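You operate a simulated robot arm through the tools that you are given. There is no shell and no other tool.

The job below is to be done with a simulated robot arm. You get a single attempt, and the scene is never put back.

TASK
Stop the wash and restart it at 50 C, shake HI, 60 seconds.
Fine: START once the bath shows 50; let it run out.

Only the result counts: the job must be done as asked and must still hold three seconds after the hand-in. Knocking over, shifting, dropping, spilling or breaking anything else fails it.

THE ROBOT
A 7-joint arm with a two-finger parallel gripper, fixed in place. Base frame: the origin is at the foot of the arm, x ahead of it, y to its left, z up. Units: cm, degrees, N and s.
Its first joint turns from -132.0 to 132.0 degrees. Payload 3.91 kg.
The tool frame sits at the grasp point between the pads (the TCP): z along the fingers, y along the line on which they close. The tips reach 3 cm beyond it. The gripper opens to 11 cm. The fingers are 2 cm wide and 1 cm thick; the gripper's body (4.8 by 11.2 cm) begins 5.5 cm behind the TCP.
Orientation is that of the tool frame in the base frame, as a unit quaternion [x, y, z, w]. With the fingers straight down and closing along the base's y, the tool's x points along the base's -x, its y along +y and its z along -z.

THE INTERFACE
- The arm moves only by the tool arm_command. Its argument "rows" is a list of rows, each a list of 3 entries, a list of its own where there are three numbers: the finger opening in cm, from 0 to 11, then the shift along the tool's x, y, z in cm, then the turn, a rotation vector about the tool's x, y, z in degrees. In form: [[gripper, [tx, ty, tz], [ax, ay, az]], ...]. A call has 1 to 20 rows; each row is the pose to reach, as a shift and turn from the pose commanded when the call began, along the tool's axes at that moment. Each row takes 0.2 s and may step no farther than 5 cm and 8.6 degrees from the row before; otherwise, or with a gripper value out of range, the whole call is refused. A pose out of reach is approached as far as the arm can. The call stops where the force on the tool passes 40 N (or 10 N more than at its start, if that is more) or the arm is blocked; 0.2 s more then pass. Each finger travels about 10.8 cm/s and halts on what it meets, pressing with about 28 N; the grip force reading is that of the motor and also rises with nothing between the fingers. The clock runs only during rows and for 0.2 s after the last one: add rows that repeat a pose to give the fingers time. The reply holds the time, the measured pose of the TCP, the force on the tool along the base axes, the opening and the grip force, in the units named above and with some noise, with the torque about the TCP (base axes, N m) and any sound that the robot's microphone picked up, and new pictures: "views" is both (left out), scene, wrist or none.
- Cameras (640 x 400 px; columns grow to the right, rows downward): "scene" is fixed at [4.91, 50.06, 120.58]; the picture's right is [0.92, -0.39, 0.00], its down [-0.25, -0.59, -0.77] and it looks along [0.30, 0.71, -0.64] (base axes); focal length 214 px, centre (320, 200). "wrist" rides on the gripper at [7.2, 1.7, -10.3] in the tool frame; the picture's right is [-0.23, 0.97, 0.00], its down [-0.76, -0.18, -0.62] and it looks along [-0.61, -0.14, 0.78] (tool axes); focal length 222 px, centre (320, 200). There is no depth. A picture from a camera that has moved, and an enlarged one, comes with that camera's place and axes in the base frame and with its lens.
- inspect(camera, box): a new picture of the part [left, top, right, bottom] of that camera's present view, enlarged. The clock stands still meanwhile.
- job_done(): hands the job in; it is judged then, once.

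Nothing tells you positions but the pictures and the camera data. Unless the task says otherwise, let go and move clear before handing in.

The tools are called as name(argument=value, ...) on one line, values as JSON. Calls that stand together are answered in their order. arm_command: Moves the arm, as the interface text tells. Its arguments: {"type":"object","properties":{"rows":{"type":"array"},"views":{"type":"string","enum":["both","scene","wrist","none"]}},"required":["rows"]} The other tools are called the same way: inspect (camera, box) takes an enlarged picture of a part of a camera's view; job_done () hands the job in.

At the start:

```text
clock: 0.0
position: [28.7, 65.6, 93.34]
orientation: [0.0, 1.0, 0.0, 0.0]
contact_force: [-0.2, -0.1, 0.0]
wrist_torque: [0.02, 0.0, 0.01]
width: 11.01
grip_force: 0.1
```

scene: 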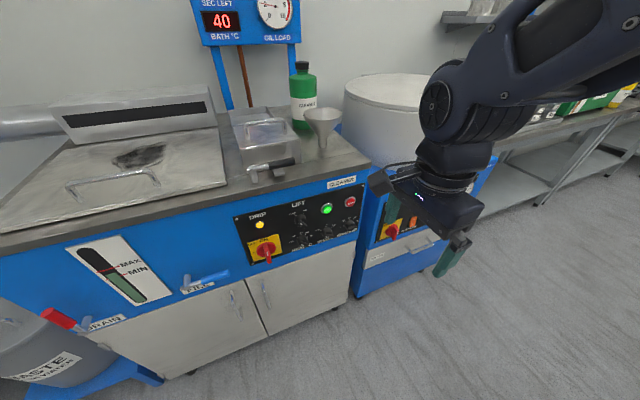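
wrist: 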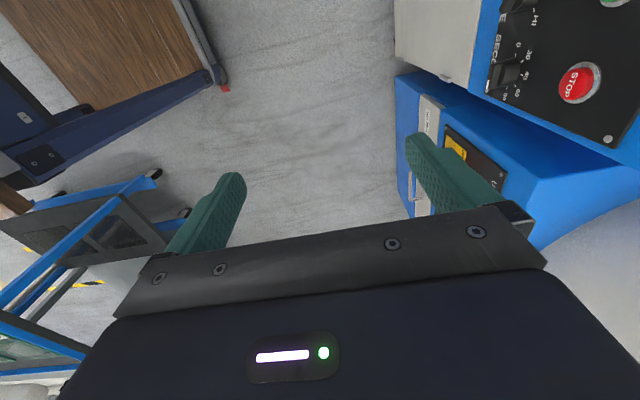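

I see a wash machine with a control panel (drip lamp, red/yellow main switch, lift, green start, red stop, knobs) and a display showing 40. I'll look closer first.

inspect(camera="scene", box=[230, 170, 370, 270])

inspect(camera="scene", box=[180, 0, 320, 88])

inspect(camera="wrist", box=[440, 0, 640, 150])

inspect(camera="scene", box=[0, 200, 260, 390])

inspect(camera="scene", box=[340, 150, 500, 290])

```text
4.00 times, centred on (300, 220) of scene
camera zoom: at [4.91, 50.06, 120.58], right [0.92, -0.39, 0.0], down [-0.25, -0.59, -0.77], along [0.3, 0.71, -0.64], focal length 858 px, centre (400, 120)
```

zoom: 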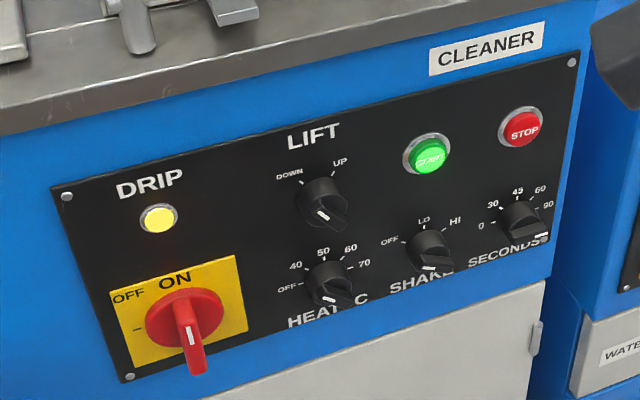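

```text
4.55 times, centred on (250, 44) of scene
camera zoom: at [4.91, 50.06, 120.58], right [0.92, -0.39, 0.0], down [-0.25, -0.59, -0.77], along [0.3, 0.71, -0.64], focal length 975 px, centre (638, 909)
```

zoom: 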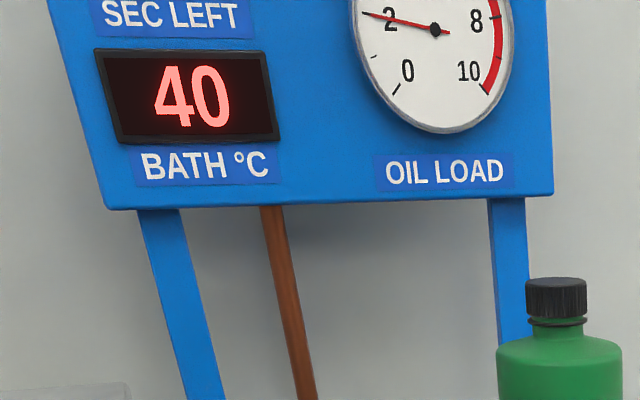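

```text
2.67 times, centred on (540, 75) of wrist
camera zoom: at [21.44, 67.24, 103.6], right [0.23, 0.97, 0.0], down [0.76, -0.18, 0.62], along [0.61, -0.14, -0.78], focal length 592 px, centre (-267, 533)
```

zoom: 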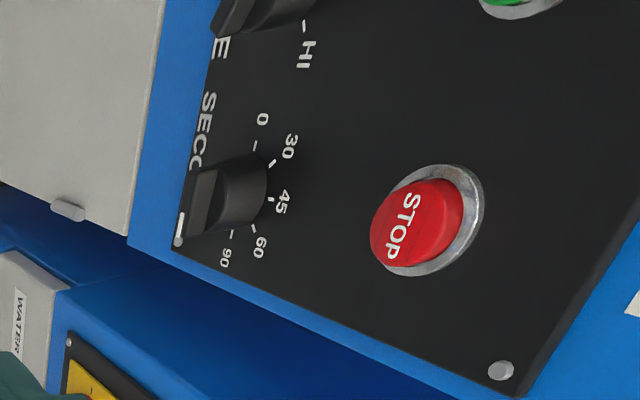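

```text
2.11 times, centred on (130, 295) of scene
camera zoom: at [4.91, 50.06, 120.58], right [0.92, -0.39, 0.0], down [-0.25, -0.59, -0.77], along [0.3, 0.71, -0.64], focal length 452 px, centre (720, 0)
```

zoom: 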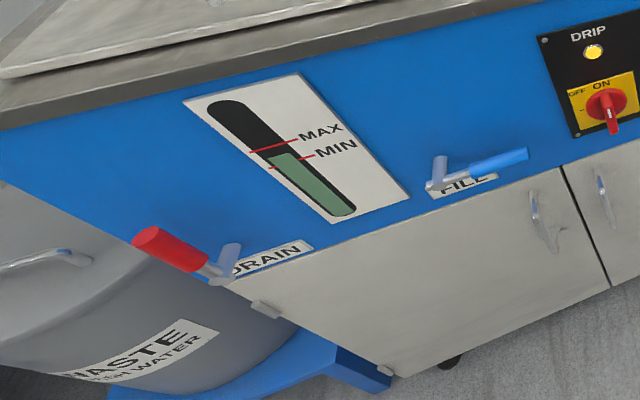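

```text
2.86 times, centred on (420, 220) of scene
camera zoom: at [4.91, 50.06, 120.58], right [0.92, -0.39, 0.0], down [-0.25, -0.59, -0.77], along [0.3, 0.71, -0.64], focal length 613 px, centre (34, 143)
```

zoom: 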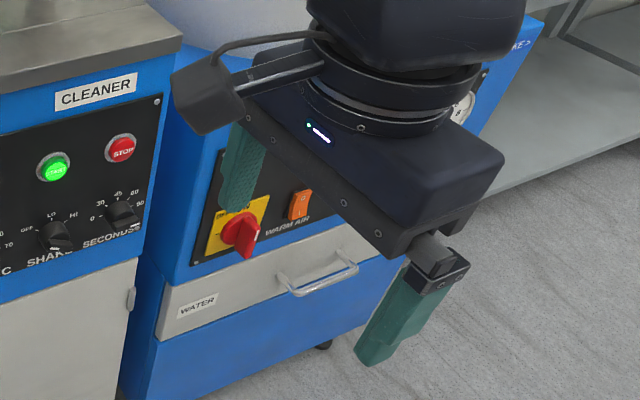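

The panel looks vertical, facing the arm (-y), at about y≈91; x runs about 1 to 35 and z about 66 to 85, with STOP near (32, 91, 79). Next I tilt the tool to point at the panel (+y) and look at the dials head-on.

arm_command(rows=[[11, [0, 0, 0], [-8, 0, 0]], [11, [0, 0, 0], [-16, 0, 0]], [11, [0, 0, 0], [-24, 0, 0]], [11, [0, 0, 0], [-32, 0, 0]], [11, [0, 0, 0], [-40, 0, 0]], [11, [0, 0, 0], [-48, 0, 0]], [11, [0, 0, 0], [-56, 0, 0]], [11, [0, 0, 0], [-64, 0, 0]], [11, [0, 0, 0], [-72, 0, 0]], [11, [0, 0, 0], [-80, 0, 0]], [11, [0, 0, 0], [-85, 0, 0]], [11, [0, 0, 0], [-90, 0, 0]], [11, [0, 0, 0], [-90, 0, 0]]])

```text
clock: 2.8
position: [28.72, 65.66, 93.35]
orientation: [0.0, 0.707, 0.708, 0.0]
contact_force: [-0.4, 0.3, -0.4]
wrist_torque: [-0.01, 0.0, -0.02]
width: 11.0
grip_force: 0.0
camera wrist: at [21.45, 55.22, 94.97], right [0.23, 0.0, 0.97], down [0.76, -0.62, -0.18], along [0.61, 0.78, -0.14], focal length 222 px, centre (320, 200)
```

scene: 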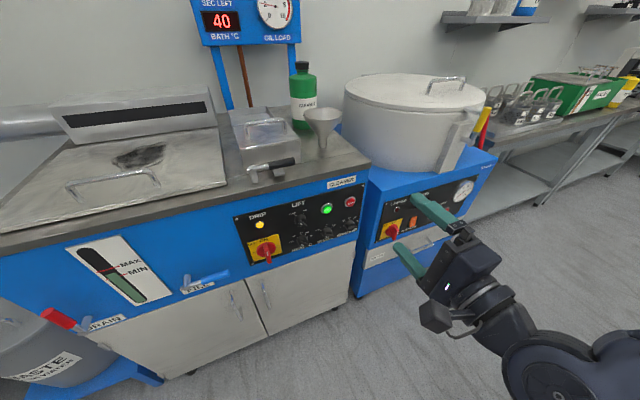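
wrist: 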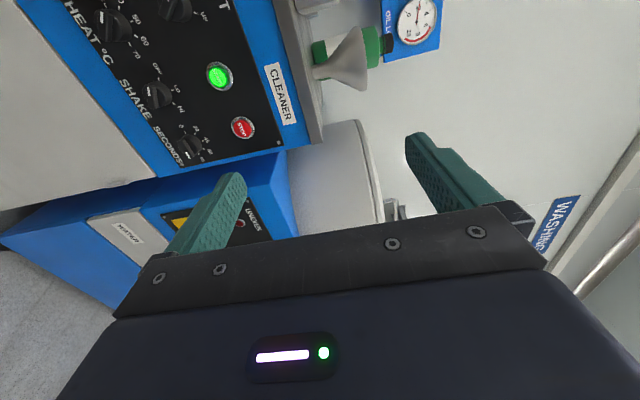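

The tool now points at the panel. I'll roll it so the wrist camera sits on top, which gives an upright view of the panel.

arm_command(rows=[[11, [0.5, 0, 0], [0, 0, 8]], [11, [1, 0, 0], [0, 0, 16]], [11, [1.5, 0, 0], [0, 0, 24]], [11, [2, 0, 0], [0, 0, 32]], [11, [2.5, 0, 0], [0, 0, 40]], [11, [3, 0, 0], [0, 0, 48]], [11, [3.5, 0, 0], [0, 0, 56]], [11, [4, 0, 0], [0, 0, 64]], [11, [4, 0, 0], [0, 0, 72]], [11, [4, 0, 0], [0, 0, 80]], [11, [4, 0, 0], [0, 0, 85]], [11, [4, 0, 0], [0, 0, 90]], [11, [4, 0, 0], [0, 0, 90]]])

```text
clock: 5.6
position: [24.64, 65.6, 93.45]
orientation: [0.5, 0.5, 0.5, -0.5]
contact_force: [-0.5, -0.3, -0.1]
wrist_torque: [0.03, -0.03, -0.01]
width: 10.98
grip_force: 0.2
camera wrist: at [26.41, 55.2, 100.55], right [0.97, 0.0, -0.23], down [-0.18, -0.62, -0.76], along [-0.14, 0.78, -0.61], focal length 222 px, centre (320, 200)
```

scene: 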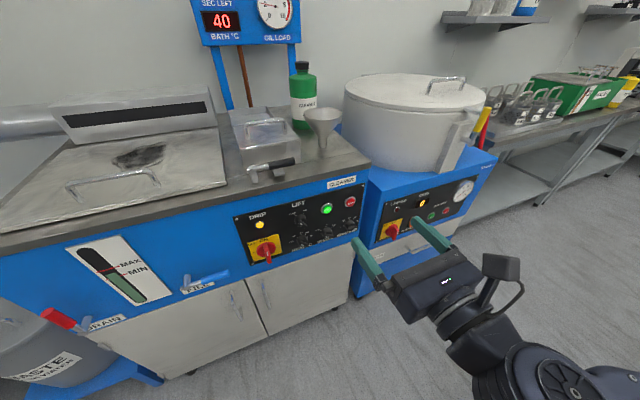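
wrist: 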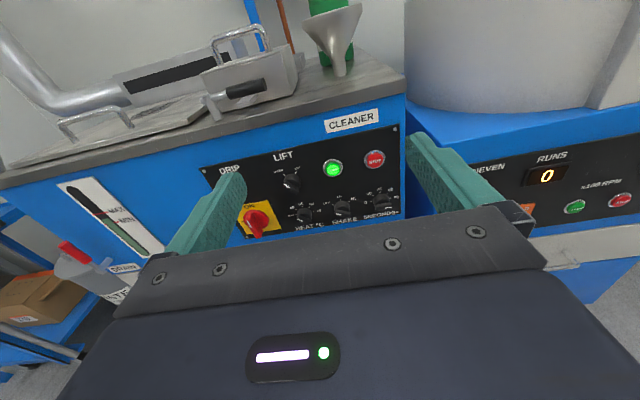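

inspect(camera="wrist", box=[200, 120, 410, 245])

inspect(camera="wrist", box=[265, 150, 405, 235])

inspect(camera="scene", box=[60, 230, 180, 310])

inspect(camera="scene", box=[280, 185, 360, 250])

```text
3.05 times, centred on (305, 182) of wrist
camera zoom: at [26.41, 55.2, 100.55], right [0.97, 0.0, -0.23], down [-0.18, -0.62, -0.76], along [-0.14, 0.78, -0.61], focal length 677 px, centre (366, 253)
```

zoom: 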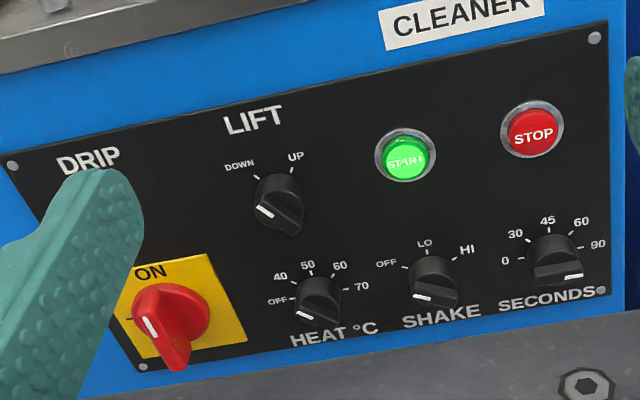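

```text
4.57 times, centred on (335, 192) of wrist
camera zoom: at [26.41, 55.2, 100.55], right [0.97, 0.0, -0.23], down [-0.18, -0.62, -0.76], along [-0.14, 0.78, -0.61], focal length 1015 px, centre (251, 234)
```

zoom: 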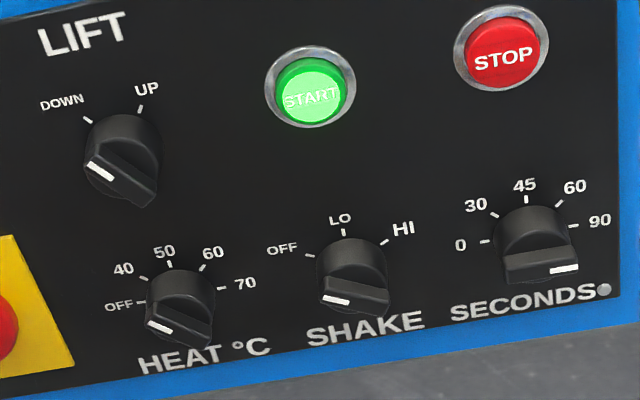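

```text
5.00 times, centred on (120, 270) of scene
camera zoom: at [4.91, 50.06, 120.58], right [0.92, -0.39, 0.0], down [-0.25, -0.59, -0.77], along [0.3, 0.71, -0.64], focal length 1072 px, centre (1320, -150)
```

zoom: 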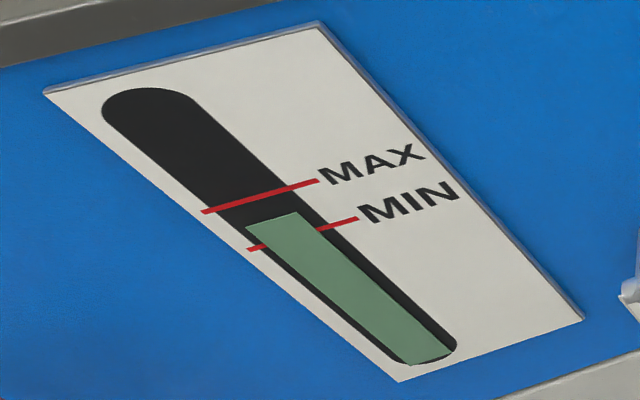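

```text
6.15 times, centred on (320, 218) of scene
camera zoom: at [4.91, 50.06, 120.58], right [0.92, -0.39, 0.0], down [-0.25, -0.59, -0.77], along [0.3, 0.71, -0.64], focal length 1320 px, centre (320, 92)
```

zoom: 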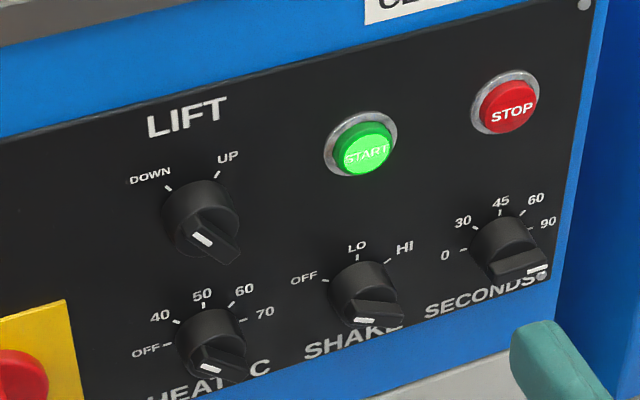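

Head-on I read LIFT=DOWN, HEAT≈40, SHAKE=OFF, SECONDS=90, with the wash still running (START lit). I'll close the fingers and line up in front of STOP at about (31.6, 91, 79.2).

arm_command(rows=[[8, [-3, 1.5, 0], [0, 0, 0]], [5, [-6, 3, 1], [0, 0, 0]], [2, [-9, 5, 3], [0, 0, 0]], [0, [-12, 6.9, 6], [0, 0, 0]], [0, [-14.1, 6.9, 9], [0, 0, 0]], [0, [-14.1, 6.9, 13], [0, 0, 0]], [0, [-14.1, 6.9, 14], [0, 0, 0]], [0, [-14.1, 6.9, 14], [0, 0, 0]]])

```text
clock: 7.4
position: [31.56, 79.53, 79.42]
orientation: [0.5, 0.5, 0.5, -0.5]
contact_force: [-0.9, 0.1, -0.3]
wrist_torque: [-0.01, 0.01, 0.0]
width: 0.0
grip_force: 28.2
camera wrist: at [33.13, 69.07, 86.57], right [0.97, 0.0, -0.23], down [-0.18, -0.62, -0.76], along [-0.14, 0.78, -0.61], focal length 222 px, centre (320, 200)
```

scene: 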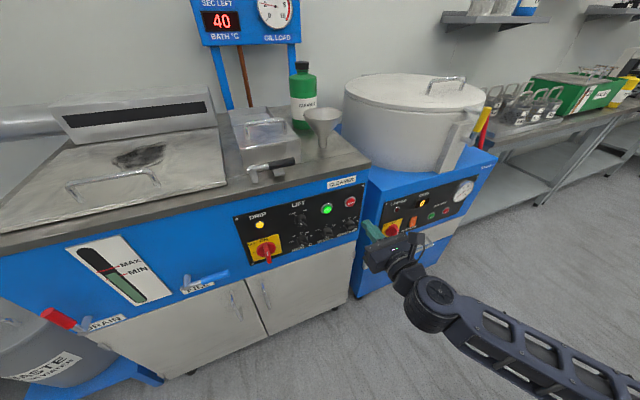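
wrist: 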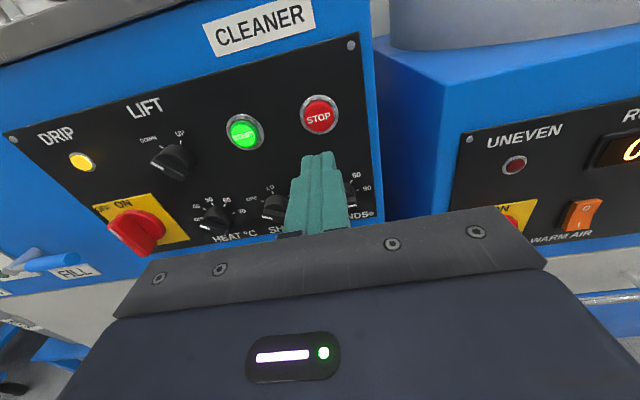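

STOP is straight ahead on the tool axis. I'll approach a bit more and check the alignment before touching it.

arm_command(rows=[[0, [0, 0, 2.5], [0, 0, 0]], [0, [0, 0, 5], [0, 0, 0]], [0, [0, 0, 5], [0, 0, 0]]], views="wrist")

inspect(camera="wrist", box=[230, 80, 410, 190])

```text
clock: 8.2
position: [31.62, 84.48, 79.32]
orientation: [0.5, 0.5, 0.5, -0.5]
contact_force: [-0.1, 0.0, 0.2]
wrist_torque: [0.03, 0.0, 0.02]
width: 0.01
grip_force: 27.4
camera wrist: at [33.41, 74.16, 86.55], right [0.97, 0.0, -0.23], down [-0.18, -0.62, -0.76], along [-0.14, 0.78, -0.61], focal length 222 px, centre (320, 200)
```

wrist: 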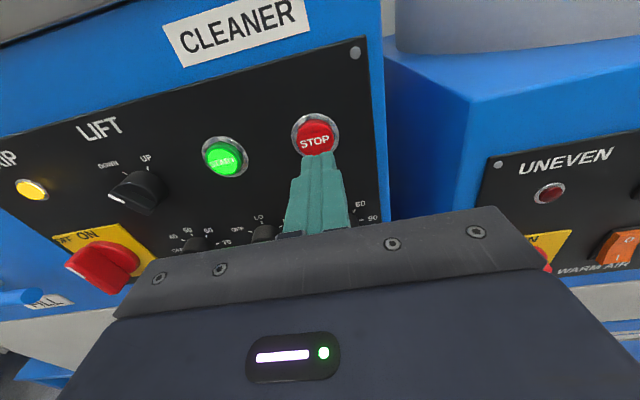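

```text
3.56 times, centred on (320, 135) of wrist
camera zoom: at [33.41, 74.16, 86.55], right [0.97, 0.0, -0.23], down [-0.18, -0.62, -0.76], along [-0.14, 0.78, -0.61], focal length 790 px, centre (320, 431)
```

zoom: 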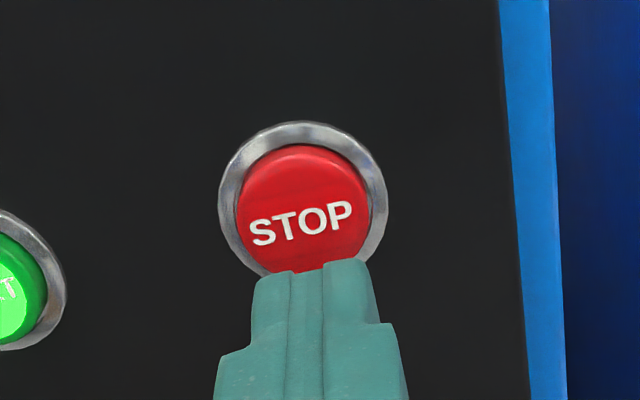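

Tips are ~3 cm short of STOP and slightly right of centre; I'll shift 0.35 cm left and ease forward in small steps.

arm_command(rows=[[0, [0, -0.35, 1], [0, 0, 0]], [0, [0, -0.35, 2], [0, 0, 0]], [0, [0, -0.35, 2.4], [0, 0, 0]], [0, [0, -0.35, 2.7], [0, 0, 0]], [0, [0, -0.35, 3.0], [0, 0, 0]]], views="both")

```text
clock: 9.4
position: [31.43, 87.37, 79.17]
orientation: [0.501, 0.5, 0.501, -0.499]
contact_force: [-0.6, -27.5, 2.3]
wrist_torque: [0.15, 0.04, 0.03]
width: 0.0
grip_force: 27.8
heard: click
stopped in row 5: the force on the tool passed its limit at 51 N (the readings are from after the stop); the commanded pose is now the measured one
camera wrist: at [33.06, 76.93, 86.42], right [0.97, 0.0, -0.23], down [-0.18, -0.62, -0.76], along [-0.14, 0.78, -0.61], focal length 222 px, centre (320, 200)
```

scene: 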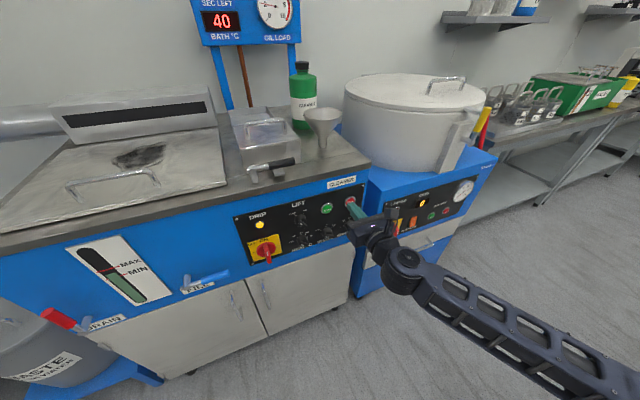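
wrist: 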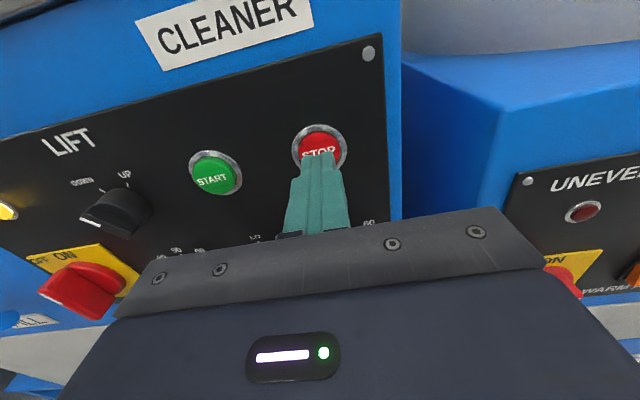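

Click, and the START lamp went out: the wash is stopped. I'll back off and rise for a clear view of the dials.

arm_command(rows=[[0, [0, 0, -2], [0, 0, 0]], [0, [0, 0, -6], [0, 0, 0]], [0, [3, -2, -9], [0, 0, 0]], [0, [6, -4, -11], [0, 0, 0]], [0, [9, -6, -13], [0, 0, 0]], [0, [9, -6, -13], [0, 0, 0]]], views="both")

inspect(camera="wrist", box=[220, 110, 420, 235])

inspect(camera="scene", box=[230, 170, 370, 270])

```text
clock: 10.8
position: [25.24, 74.33, 88.36]
orientation: [0.5, 0.5, 0.501, -0.5]
contact_force: [0.3, -0.3, -0.2]
wrist_torque: [0.0, -0.01, 0.0]
width: 0.0
grip_force: 28.5
camera wrist: at [26.91, 63.98, 95.53], right [0.97, 0.0, -0.23], down [-0.18, -0.62, -0.76], along [-0.14, 0.78, -0.61], focal length 222 px, centre (320, 200)
```

scene: 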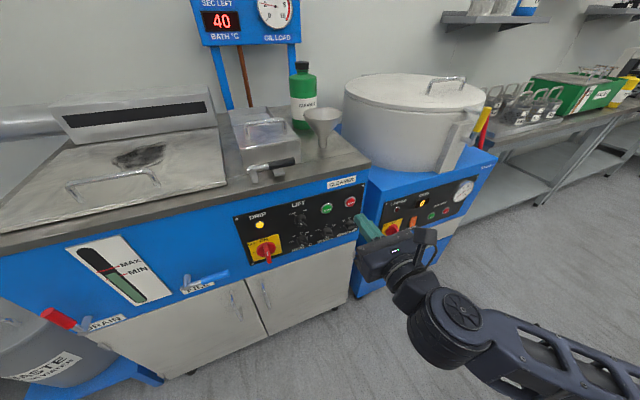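
wrist: 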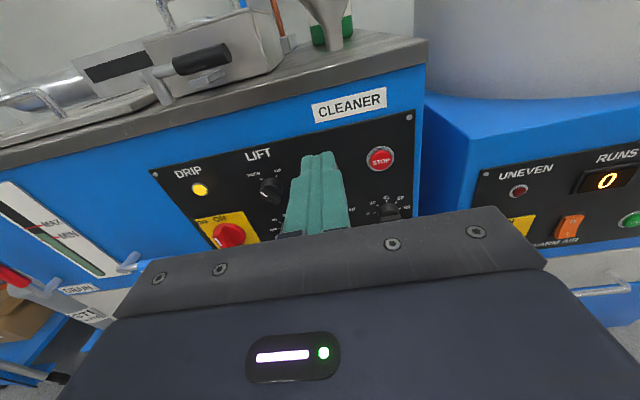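

```text
3.20 times, centred on (320, 172) of wrist
camera zoom: at [26.91, 63.98, 95.53], right [0.97, 0.0, -0.23], down [-0.18, -0.62, -0.76], along [-0.14, 0.78, -0.61], focal length 711 px, centre (320, 288)
```

zoom: 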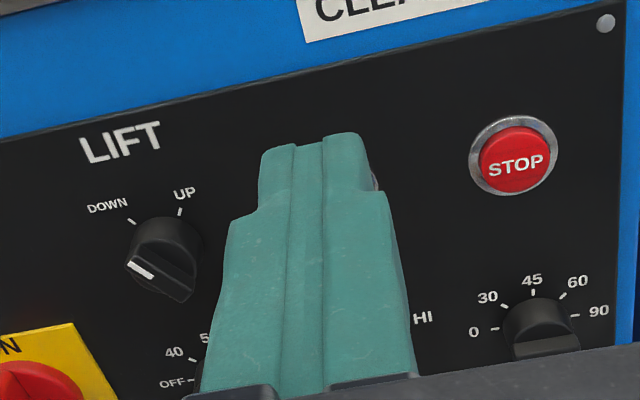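

```text
4.00 times, centred on (300, 220) of scene
camera zoom: at [4.91, 50.06, 120.58], right [0.92, -0.39, 0.0], down [-0.25, -0.59, -0.77], along [0.3, 0.71, -0.64], focal length 858 px, centre (400, 120)
```

zoom: 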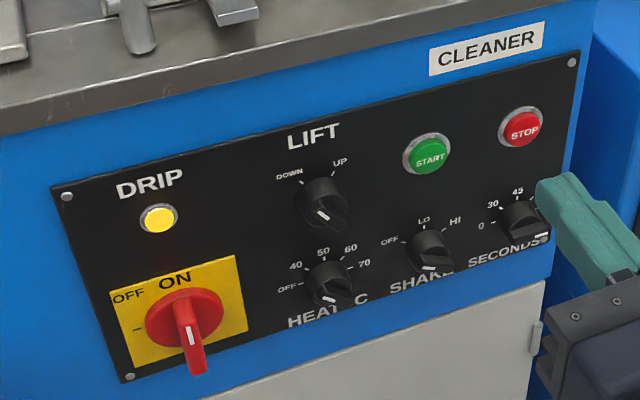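

STOP took effect. I need exact tick angles and dial positions, so I'll zoom in on each dial.

inspect(camera="scene", box=[296, 228, 328, 250])

inspect(camera="scene", box=[320, 218, 352, 240])

inspect(camera="scene", box=[338, 210, 370, 232])

```text
16.00 times, centred on (312, 239) of scene
camera zoom: at [4.91, 50.06, 120.58], right [0.92, -0.39, 0.0], down [-0.25, -0.59, -0.77], along [0.3, 0.71, -0.64], focal length 3432 px, centre (448, -424)
```

zoom: 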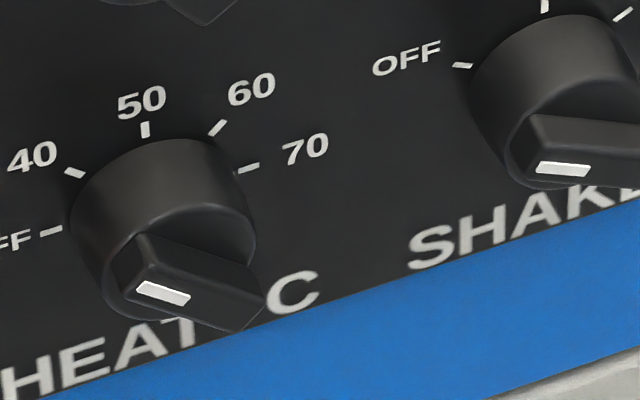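

```text
16.00 times, centred on (336, 229) of scene
camera zoom: at [4.91, 50.06, 120.58], right [0.92, -0.39, 0.0], down [-0.25, -0.59, -0.77], along [0.3, 0.71, -0.64], focal length 3432 px, centre (64, -264)
```

zoom: 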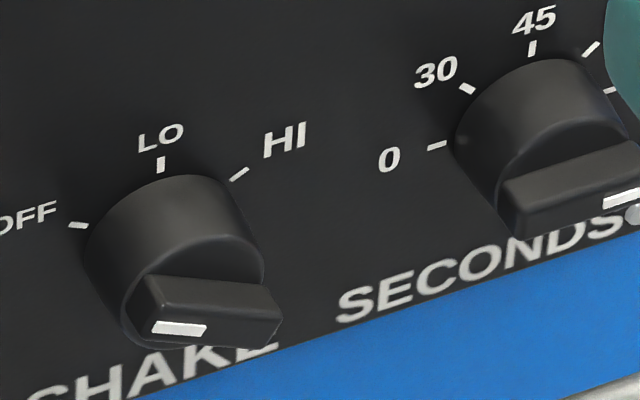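

```text
16.00 times, centred on (354, 221) of scene
camera zoom: at [4.91, 50.06, 120.58], right [0.92, -0.39, 0.0], down [-0.25, -0.59, -0.77], along [0.3, 0.71, -0.64], focal length 3432 px, centre (-224, -136)
```

zoom: 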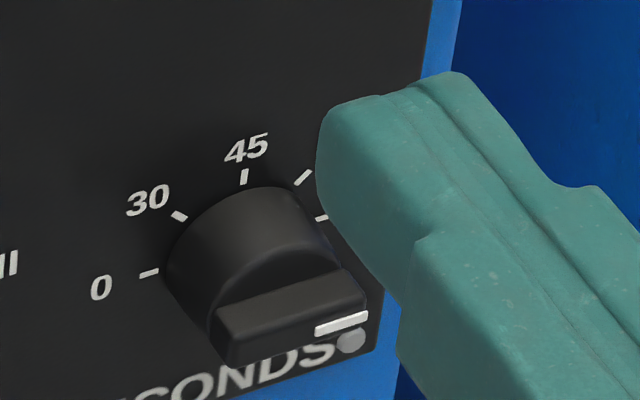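

Using the scene zooms on the panel plane y≈91, the dial centres come out at HEAT (16, 70.3), SHAKE (24, 70.3) and SECONDS (32, 70.3). HEAT's ticks are OFF -90°, 40 -45°, 50 0°, 60 +45°. I'll go in front of HEAT with the fingers rolled to -45° across its bar.

arm_command(rows=[[1, [-2.5, -1.5, 0.5], [0, 0, -6]], [2, [-5, -3, 1], [0, 0, -12]], [3, [-7.5, -4.5, 1.5], [0, 0, -18]], [3, [-10, -6, 2], [0, 0, -25]], [3, [-12.5, -7.5, 2.5], [0, 0, -32]], [3, [-15, -8.5, 3], [0, 0, -39]], [3, [-17.9, -9.5, 3.6], [0, 0, -45]], [3, [-17.9, -9.5, 3.6], [0, 0, -45]]], views="both")

inspect(camera="wrist", box=[220, 60, 420, 200])

```text
clock: 12.6
position: [15.81, 78.05, 70.21]
orientation: [0.27, 0.653, 0.654, -0.269]
contact_force: [0.2, -0.3, 0.2]
wrist_torque: [-0.01, 0.0, -0.01]
width: 3.0
grip_force: 0.1
camera wrist: at [11.83, 67.69, 76.61], right [0.85, 0.0, 0.53], down [0.41, -0.62, -0.66], along [0.33, 0.78, -0.53], focal length 222 px, centre (320, 200)
```

scene: 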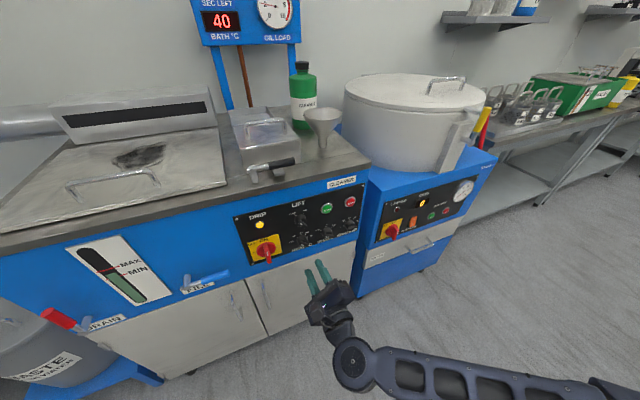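
wrist: 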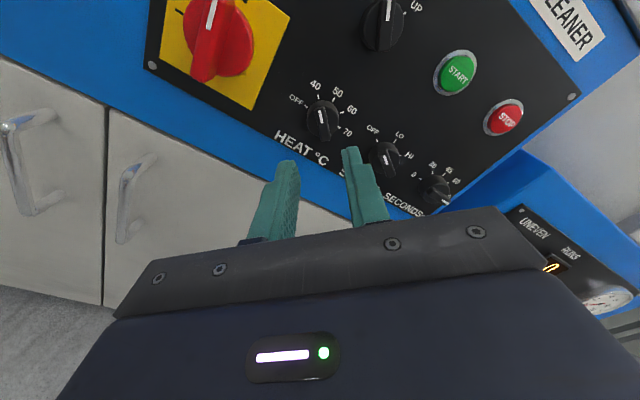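

```text
2.86 times, centred on (320, 130) of wrist
camera zoom: at [11.83, 67.69, 76.61], right [0.85, 0.0, 0.53], down [0.41, -0.62, -0.66], along [0.33, 0.78, -0.53], focal length 635 px, centre (320, 400)
```

zoom: 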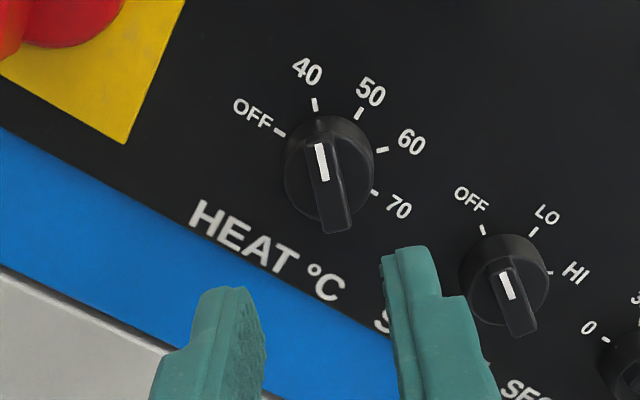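

The tool is nicely lined up with the HEAT bar, which points at 40. I'll make a small correction and move to just in front of it.

arm_command(rows=[[3, [-0.3, 0.32, 2], [0, 0, 0]], [3, [-0.3, 0.32, 4], [0, 0, 0]], [3, [-0.3, 0.32, 6], [0, 0, 0]], [3, [-0.3, 0.32, 6], [0, 0, 0]]], views="wrist")

inspect(camera="wrist", box=[240, 90, 400, 190])

inspect(camera="scene", box=[280, 205, 360, 255])

```text
clock: 13.6
position: [16.34, 84.15, 70.25]
orientation: [0.271, 0.653, 0.654, -0.27]
contact_force: [0.1, 0.2, -0.6]
wrist_torque: [-0.02, -0.01, 0.02]
width: 2.99
grip_force: 0.0
camera wrist: at [12.38, 73.8, 76.56], right [0.85, 0.0, 0.53], down [0.41, -0.62, -0.66], along [0.33, 0.78, -0.53], focal length 222 px, centre (320, 200)
```

wrist: 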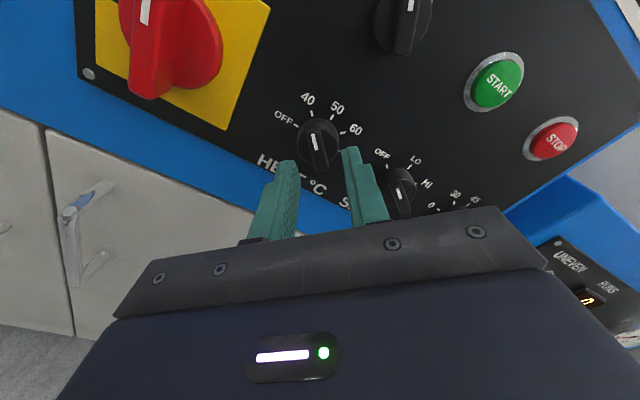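

```text
4.00 times, centred on (320, 140) of wrist
camera zoom: at [12.38, 73.8, 76.56], right [0.85, 0.0, 0.53], down [0.41, -0.62, -0.66], along [0.33, 0.78, -0.53], focal length 888 px, centre (320, 440)
```

zoom: 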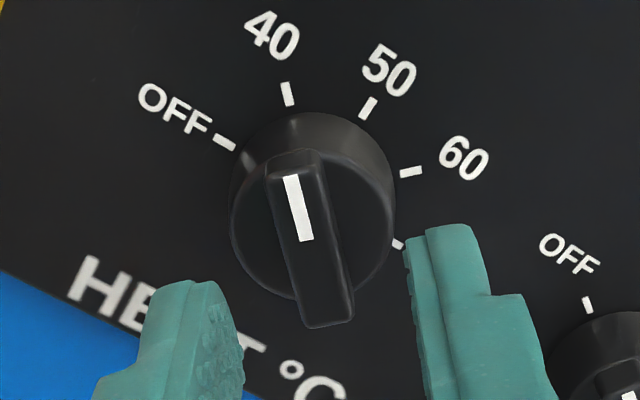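

```text
8.00 times, centred on (320, 230) of scene
camera zoom: at [4.91, 50.06, 120.58], right [0.92, -0.39, 0.0], down [-0.25, -0.59, -0.77], along [0.3, 0.71, -0.64], focal length 1716 px, centre (320, -40)
```

zoom: 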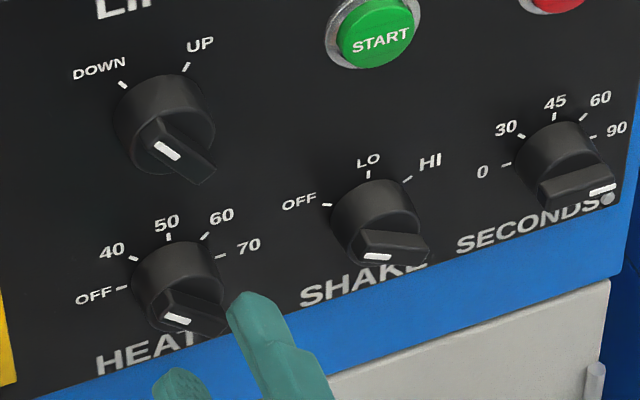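

Bar centre is on axis to within ~0.1 cm, bar front at y≈88.6. I'll move in so the tips straddle the bar (tips ≈ y 89.1), then check.

arm_command(rows=[[2.4, [0, -0.12, 0.8], [0, 0, 0]], [2.4, [0, -0.12, 1.4], [0, 0, 0]], [2.4, [0, -0.12, 1.7], [0, 0, 0]], [2.4, [0, -0.12, 2.0], [0, 0, 0]]], views="wrist")

inspect(camera="wrist", box=[260, 110, 380, 185])

inspect(camera="scene", box=[290, 225, 338, 255])

```text
clock: 14.6
position: [16.29, 85.83, 70.18]
orientation: [0.271, 0.653, 0.653, -0.271]
contact_force: [2.1, -18.7, 6.1]
wrist_torque: [0.14, 0.01, 0.12]
width: 2.34
grip_force: 0.0
stopped in row 4: the force on the tool passed its limit at 54 N (the readings are from after the stop); the commanded pose is now the measured one
camera wrist: at [12.26, 75.38, 76.53], right [0.85, 0.0, 0.53], down [0.41, -0.62, -0.67], along [0.33, 0.78, -0.53], focal length 222 px, centre (320, 200)
```

wrist: 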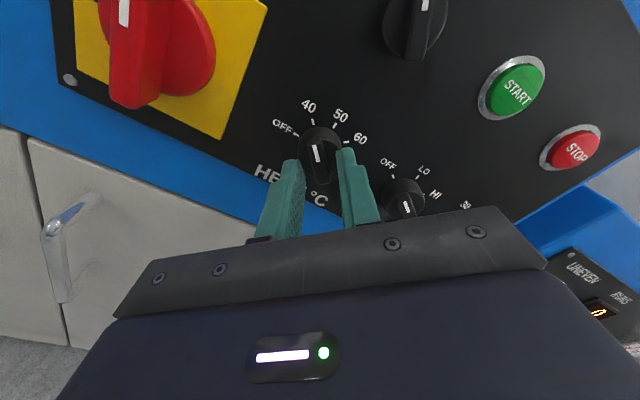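

```text
5.33 times, centred on (320, 148) of wrist
camera zoom: at [12.26, 75.38, 76.53], right [0.85, 0.0, 0.53], down [0.41, -0.62, -0.67], along [0.33, 0.78, -0.53], focal length 1185 px, centre (320, 480)
```

zoom: 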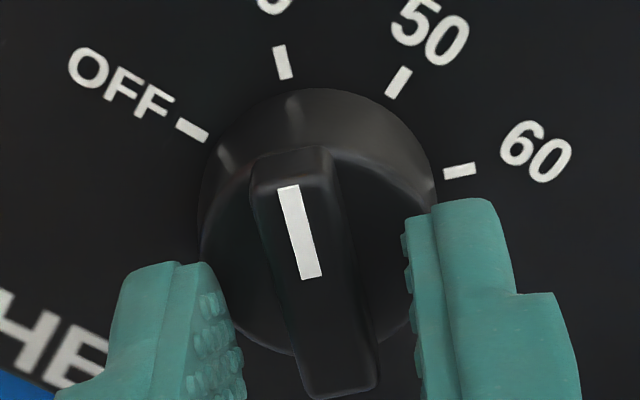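

```text
13.33 times, centred on (314, 240) of scene
camera zoom: at [4.91, 50.06, 120.58], right [0.92, -0.39, 0.0], down [-0.25, -0.59, -0.77], along [0.3, 0.71, -0.64], focal length 2860 px, centre (400, -333)
```

zoom: 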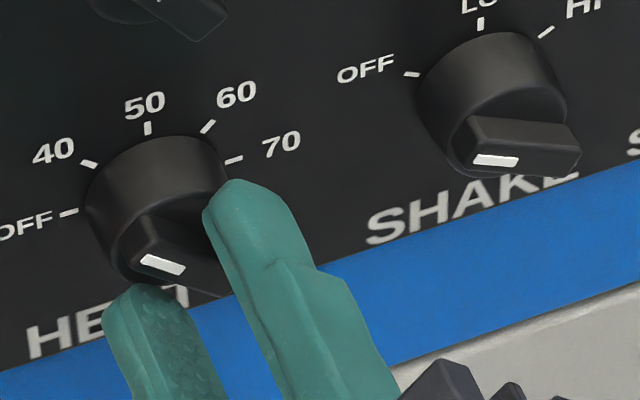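

The tips touched the knob's shoulder at y≈88.8, so they straddle the bar. I'll back off 0.2 cm and close on the bar.

arm_command(rows=[[2.4, [0, 0, -0.2], [0, 0, 0]], [1.5, [0, 0, -0.2], [0, 0, 0]], [0.9, [0, 0, -0.2], [0, 0, 0]], [0.4, [0, 0, -0.2], [0, 0, 0]], [0, [0, 0, -0.2], [0, 0, 0]], [0, [0, 0, -0.2], [0, 0, 0]]], views="wrist")

inspect(camera="wrist", box=[260, 110, 380, 185])

```text
clock: 15.9
position: [16.33, 85.68, 70.22]
orientation: [0.272, 0.653, 0.654, -0.271]
contact_force: [2.4, 2.7, -0.5]
wrist_torque: [-0.02, -0.01, -0.02]
width: 1.02
grip_force: 45.2
camera wrist: at [12.32, 75.26, 76.53], right [0.85, 0.0, 0.53], down [0.41, -0.62, -0.66], along [0.33, 0.78, -0.53], focal length 222 px, centre (320, 200)
```

wrist: 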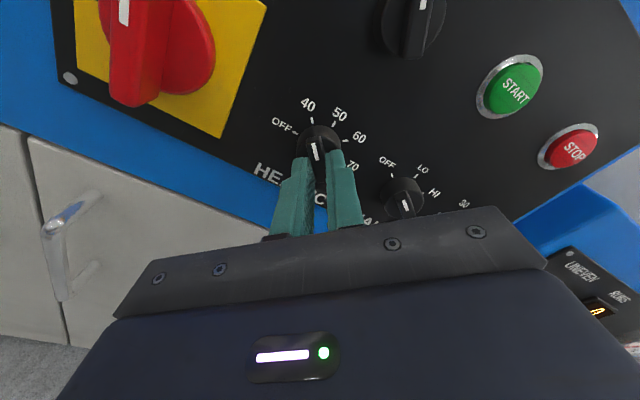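

```text
5.33 times, centred on (320, 148) of wrist
camera zoom: at [12.32, 75.26, 76.53], right [0.85, 0.0, 0.53], down [0.41, -0.62, -0.66], along [0.33, 0.78, -0.53], focal length 1185 px, centre (320, 480)
```

zoom: 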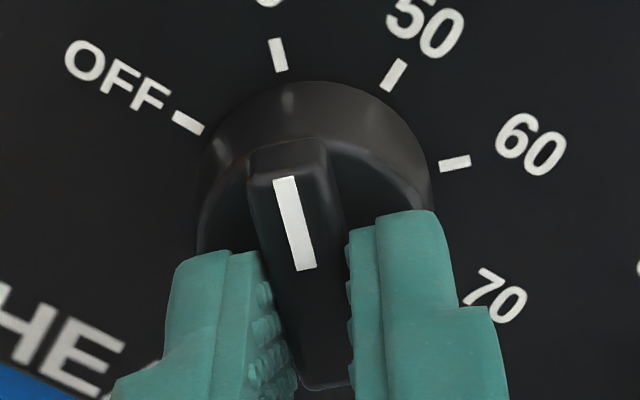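

The bar is gripped (1.0 cm). Now I turn it +45° clockwise to 50.

arm_command(rows=[[0, [0, 0, 0], [0, 0, 6]], [0, [0, 0, 0], [0, 0, 12]], [0, [0, 0, 0], [0, 0, 18]], [0, [0, 0, 0], [0, 0, 24]], [0, [0, 0, 0], [0, 0, 30]], [0, [0, 0, 0], [0, 0, 36]], [0, [0, 0, 0], [0, 0, 41]], [0, [0, 0, 0], [0, 0, 45]], [0, [0, 0, 0], [0, 0, 45]]], views="both")

inspect(camera="wrist", box=[260, 110, 380, 185])

```text
clock: 17.9
position: [15.93, 85.57, 70.04]
orientation: [0.501, 0.5, 0.499, -0.5]
contact_force: [-20.3, 21.4, -2.1]
wrist_torque: [0.52, -0.1, 0.55]
width: 0.99
grip_force: 45.5
camera wrist: at [17.73, 75.24, 77.35], right [0.97, 0.0, -0.23], down [-0.18, -0.62, -0.76], along [-0.14, 0.78, -0.61], focal length 222 px, centre (320, 200)
```

scene: 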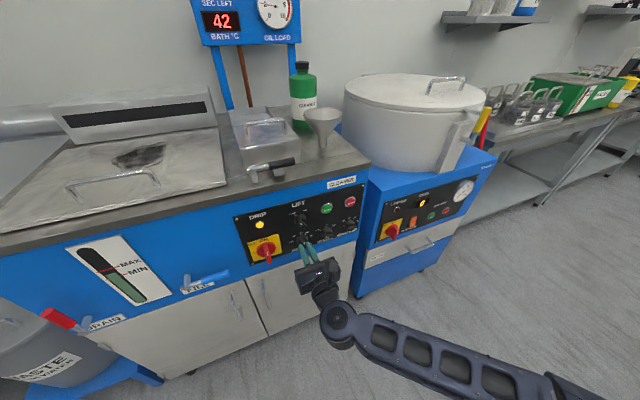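
wrist: 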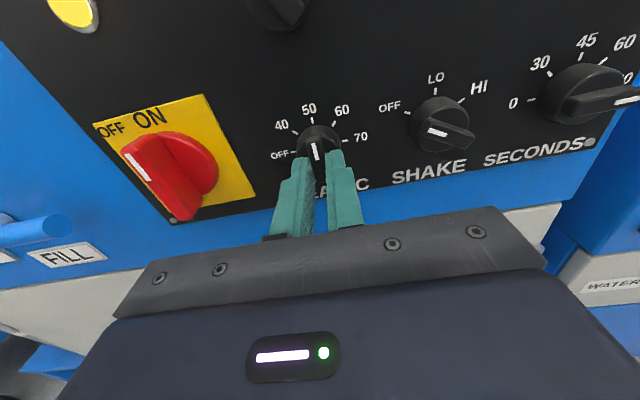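

```text
5.33 times, centred on (320, 148) of wrist
camera zoom: at [17.73, 75.24, 77.35], right [0.97, 0.0, -0.23], down [-0.18, -0.62, -0.76], along [-0.14, 0.78, -0.61], focal length 1185 px, centre (320, 480)
```

zoom: 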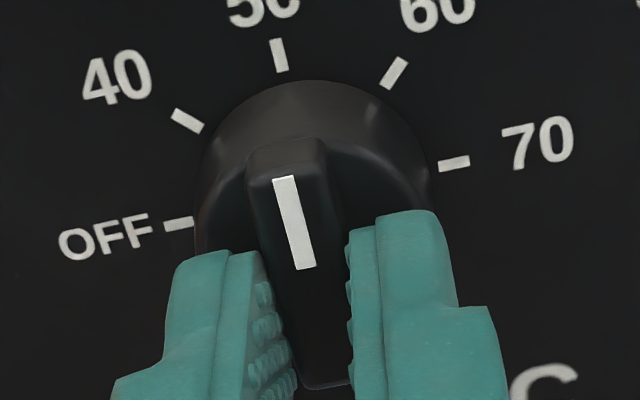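

HEAT now points at 50, and the bath already shows 42. I'll release, back off, and move to SHAKE with the fingers rolled to its bar angle (-60°).

arm_command(rows=[[2.5, [0, 0, 0], [0, 0, 0]], [3, [0, -0.2, 0], [0, 0, 0]], [3, [0, -0.4, -1.5], [0, 0, 0]], [3, [0, 0, -3.5], [0, 0, 0]], [3, [0, 1.5, -3.5], [0, 0, -8]], [3, [0, 3, -3.5], [0, 0, -16]], [3, [0, 4.5, -3.5], [0, 0, -24]], [3, [0, 6, -3.5], [0, 0, -32]], [3, [-0.1, 7.6, -3.5], [0, 0, -40]], [3, [-0.1, 7.6, -3.5], [0, 0, -48]], [3, [-0.1, 7.6, -3.5], [0, 0, -56]], [3, [-0.1, 7.6, -3.5], [0, 0, -60]], [3, [-0.1, 7.6, -3.5], [0, 0, -60]]], views="both")

inspect(camera="wrist", box=[240, 90, 400, 190])

inspect(camera="scene", box=[280, 205, 360, 255])

```text
clock: 20.8
position: [23.75, 82.18, 70.05]
orientation: [0.184, 0.682, 0.684, -0.182]
contact_force: [-0.2, 0.2, 0.1]
wrist_torque: [0.03, -0.03, 0.02]
width: 2.97
grip_force: 0.1
camera wrist: at [18.32, 71.79, 75.16], right [0.68, 0.0, 0.73], down [0.57, -0.62, -0.53], along [0.46, 0.78, -0.43], focal length 222 px, centre (320, 200)
```

scene: 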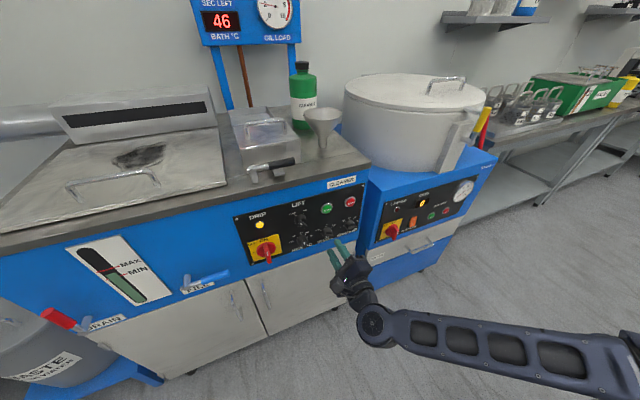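
wrist: 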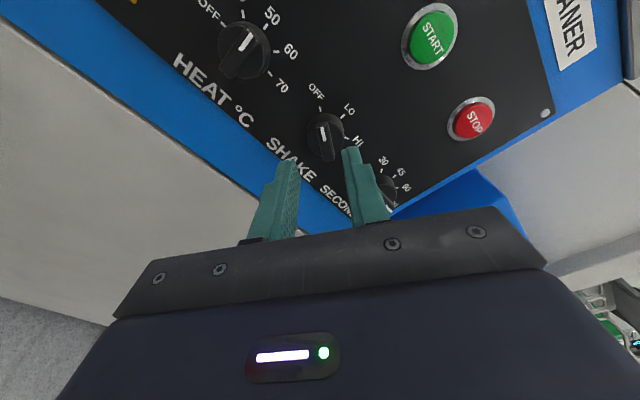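

```text
4.00 times, centred on (320, 140) of wrist
camera zoom: at [18.32, 71.79, 75.16], right [0.68, 0.0, 0.73], down [0.57, -0.62, -0.53], along [0.46, 0.78, -0.43], focal length 888 px, centre (320, 440)
```

zoom: 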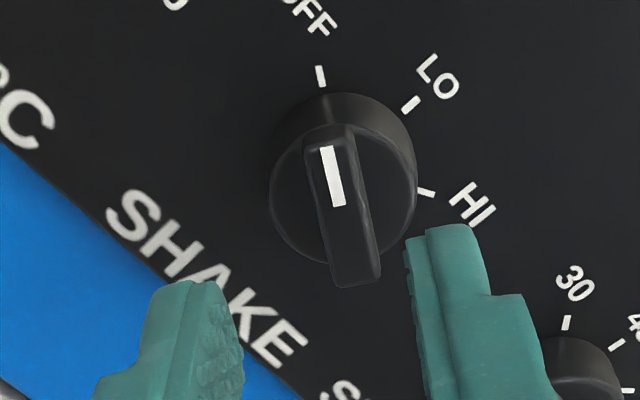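

```text
8.00 times, centred on (320, 230) of scene
camera zoom: at [4.91, 50.06, 120.58], right [0.92, -0.39, 0.0], down [-0.25, -0.59, -0.77], along [0.3, 0.71, -0.64], focal length 1716 px, centre (320, -40)
```

zoom: 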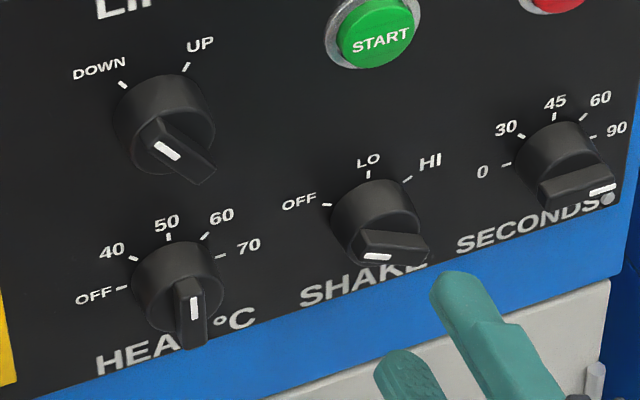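

HEAT reads 50. The bath is at 46 and rising. SHAKE's bar sits ~0.45 cm to the right in the tool frame; I'll correct, move in and grip it.

arm_command(rows=[[2.6, [0.05, 0.47, 1], [0, 0, 0]], [2.4, [0.05, 0.47, 2], [0, 0, 0]], [2.4, [0.05, 0.47, 2.8], [0, 0, 0]], [2.4, [0.05, 0.47, 3.35], [0, 0, 0]], [1.5, [0.05, 0.47, 3.35], [0, 0, 0]], [0.8, [0.05, 0.47, 3.35], [0, 0, 0]], [0.3, [0.05, 0.47, 3.35], [0, 0, 0]], [0, [0.05, 0.47, 3.35], [0, 0, 0]], [0, [0.05, 0.47, 3.35], [0, 0, 0]]], views="both")

inspect(camera="wrist", box=[260, 110, 380, 185])

```text
clock: 22.8
position: [24.02, 85.5, 70.56]
orientation: [0.184, 0.683, 0.683, -0.183]
contact_force: [1.0, 2.0, 2.5]
wrist_torque: [0.26, -0.02, 0.27]
width: 0.99
grip_force: 45.3
camera wrist: at [18.57, 75.11, 75.55], right [0.68, 0.0, 0.73], down [0.57, -0.62, -0.54], along [0.46, 0.78, -0.43], focal length 222 px, centre (320, 200)
```

scene: 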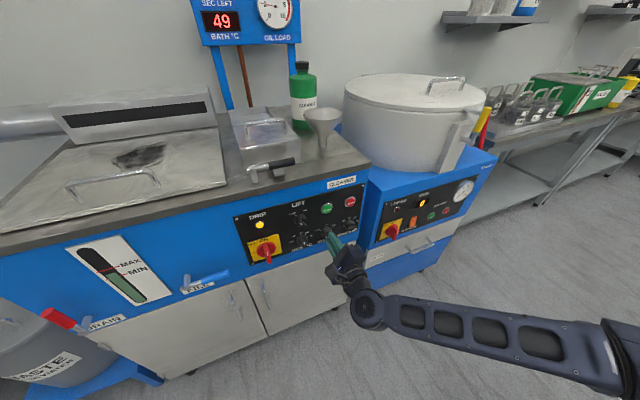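
wrist: 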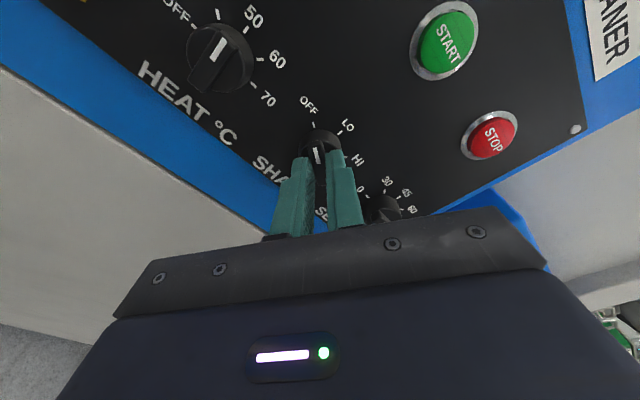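

```text
5.33 times, centred on (320, 148) of wrist
camera zoom: at [18.57, 75.11, 75.55], right [0.68, 0.0, 0.73], down [0.57, -0.62, -0.54], along [0.46, 0.78, -0.43], focal length 1185 px, centre (320, 480)
```

zoom: 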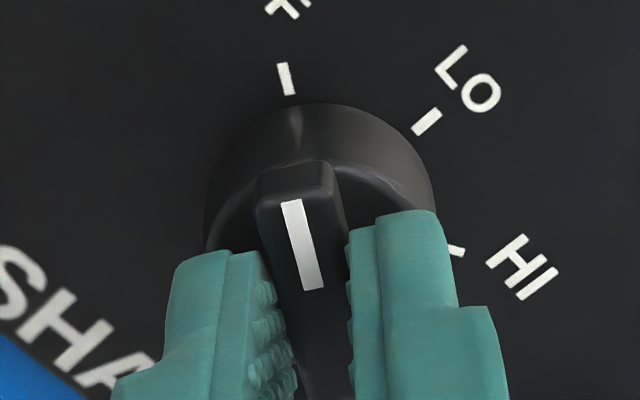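

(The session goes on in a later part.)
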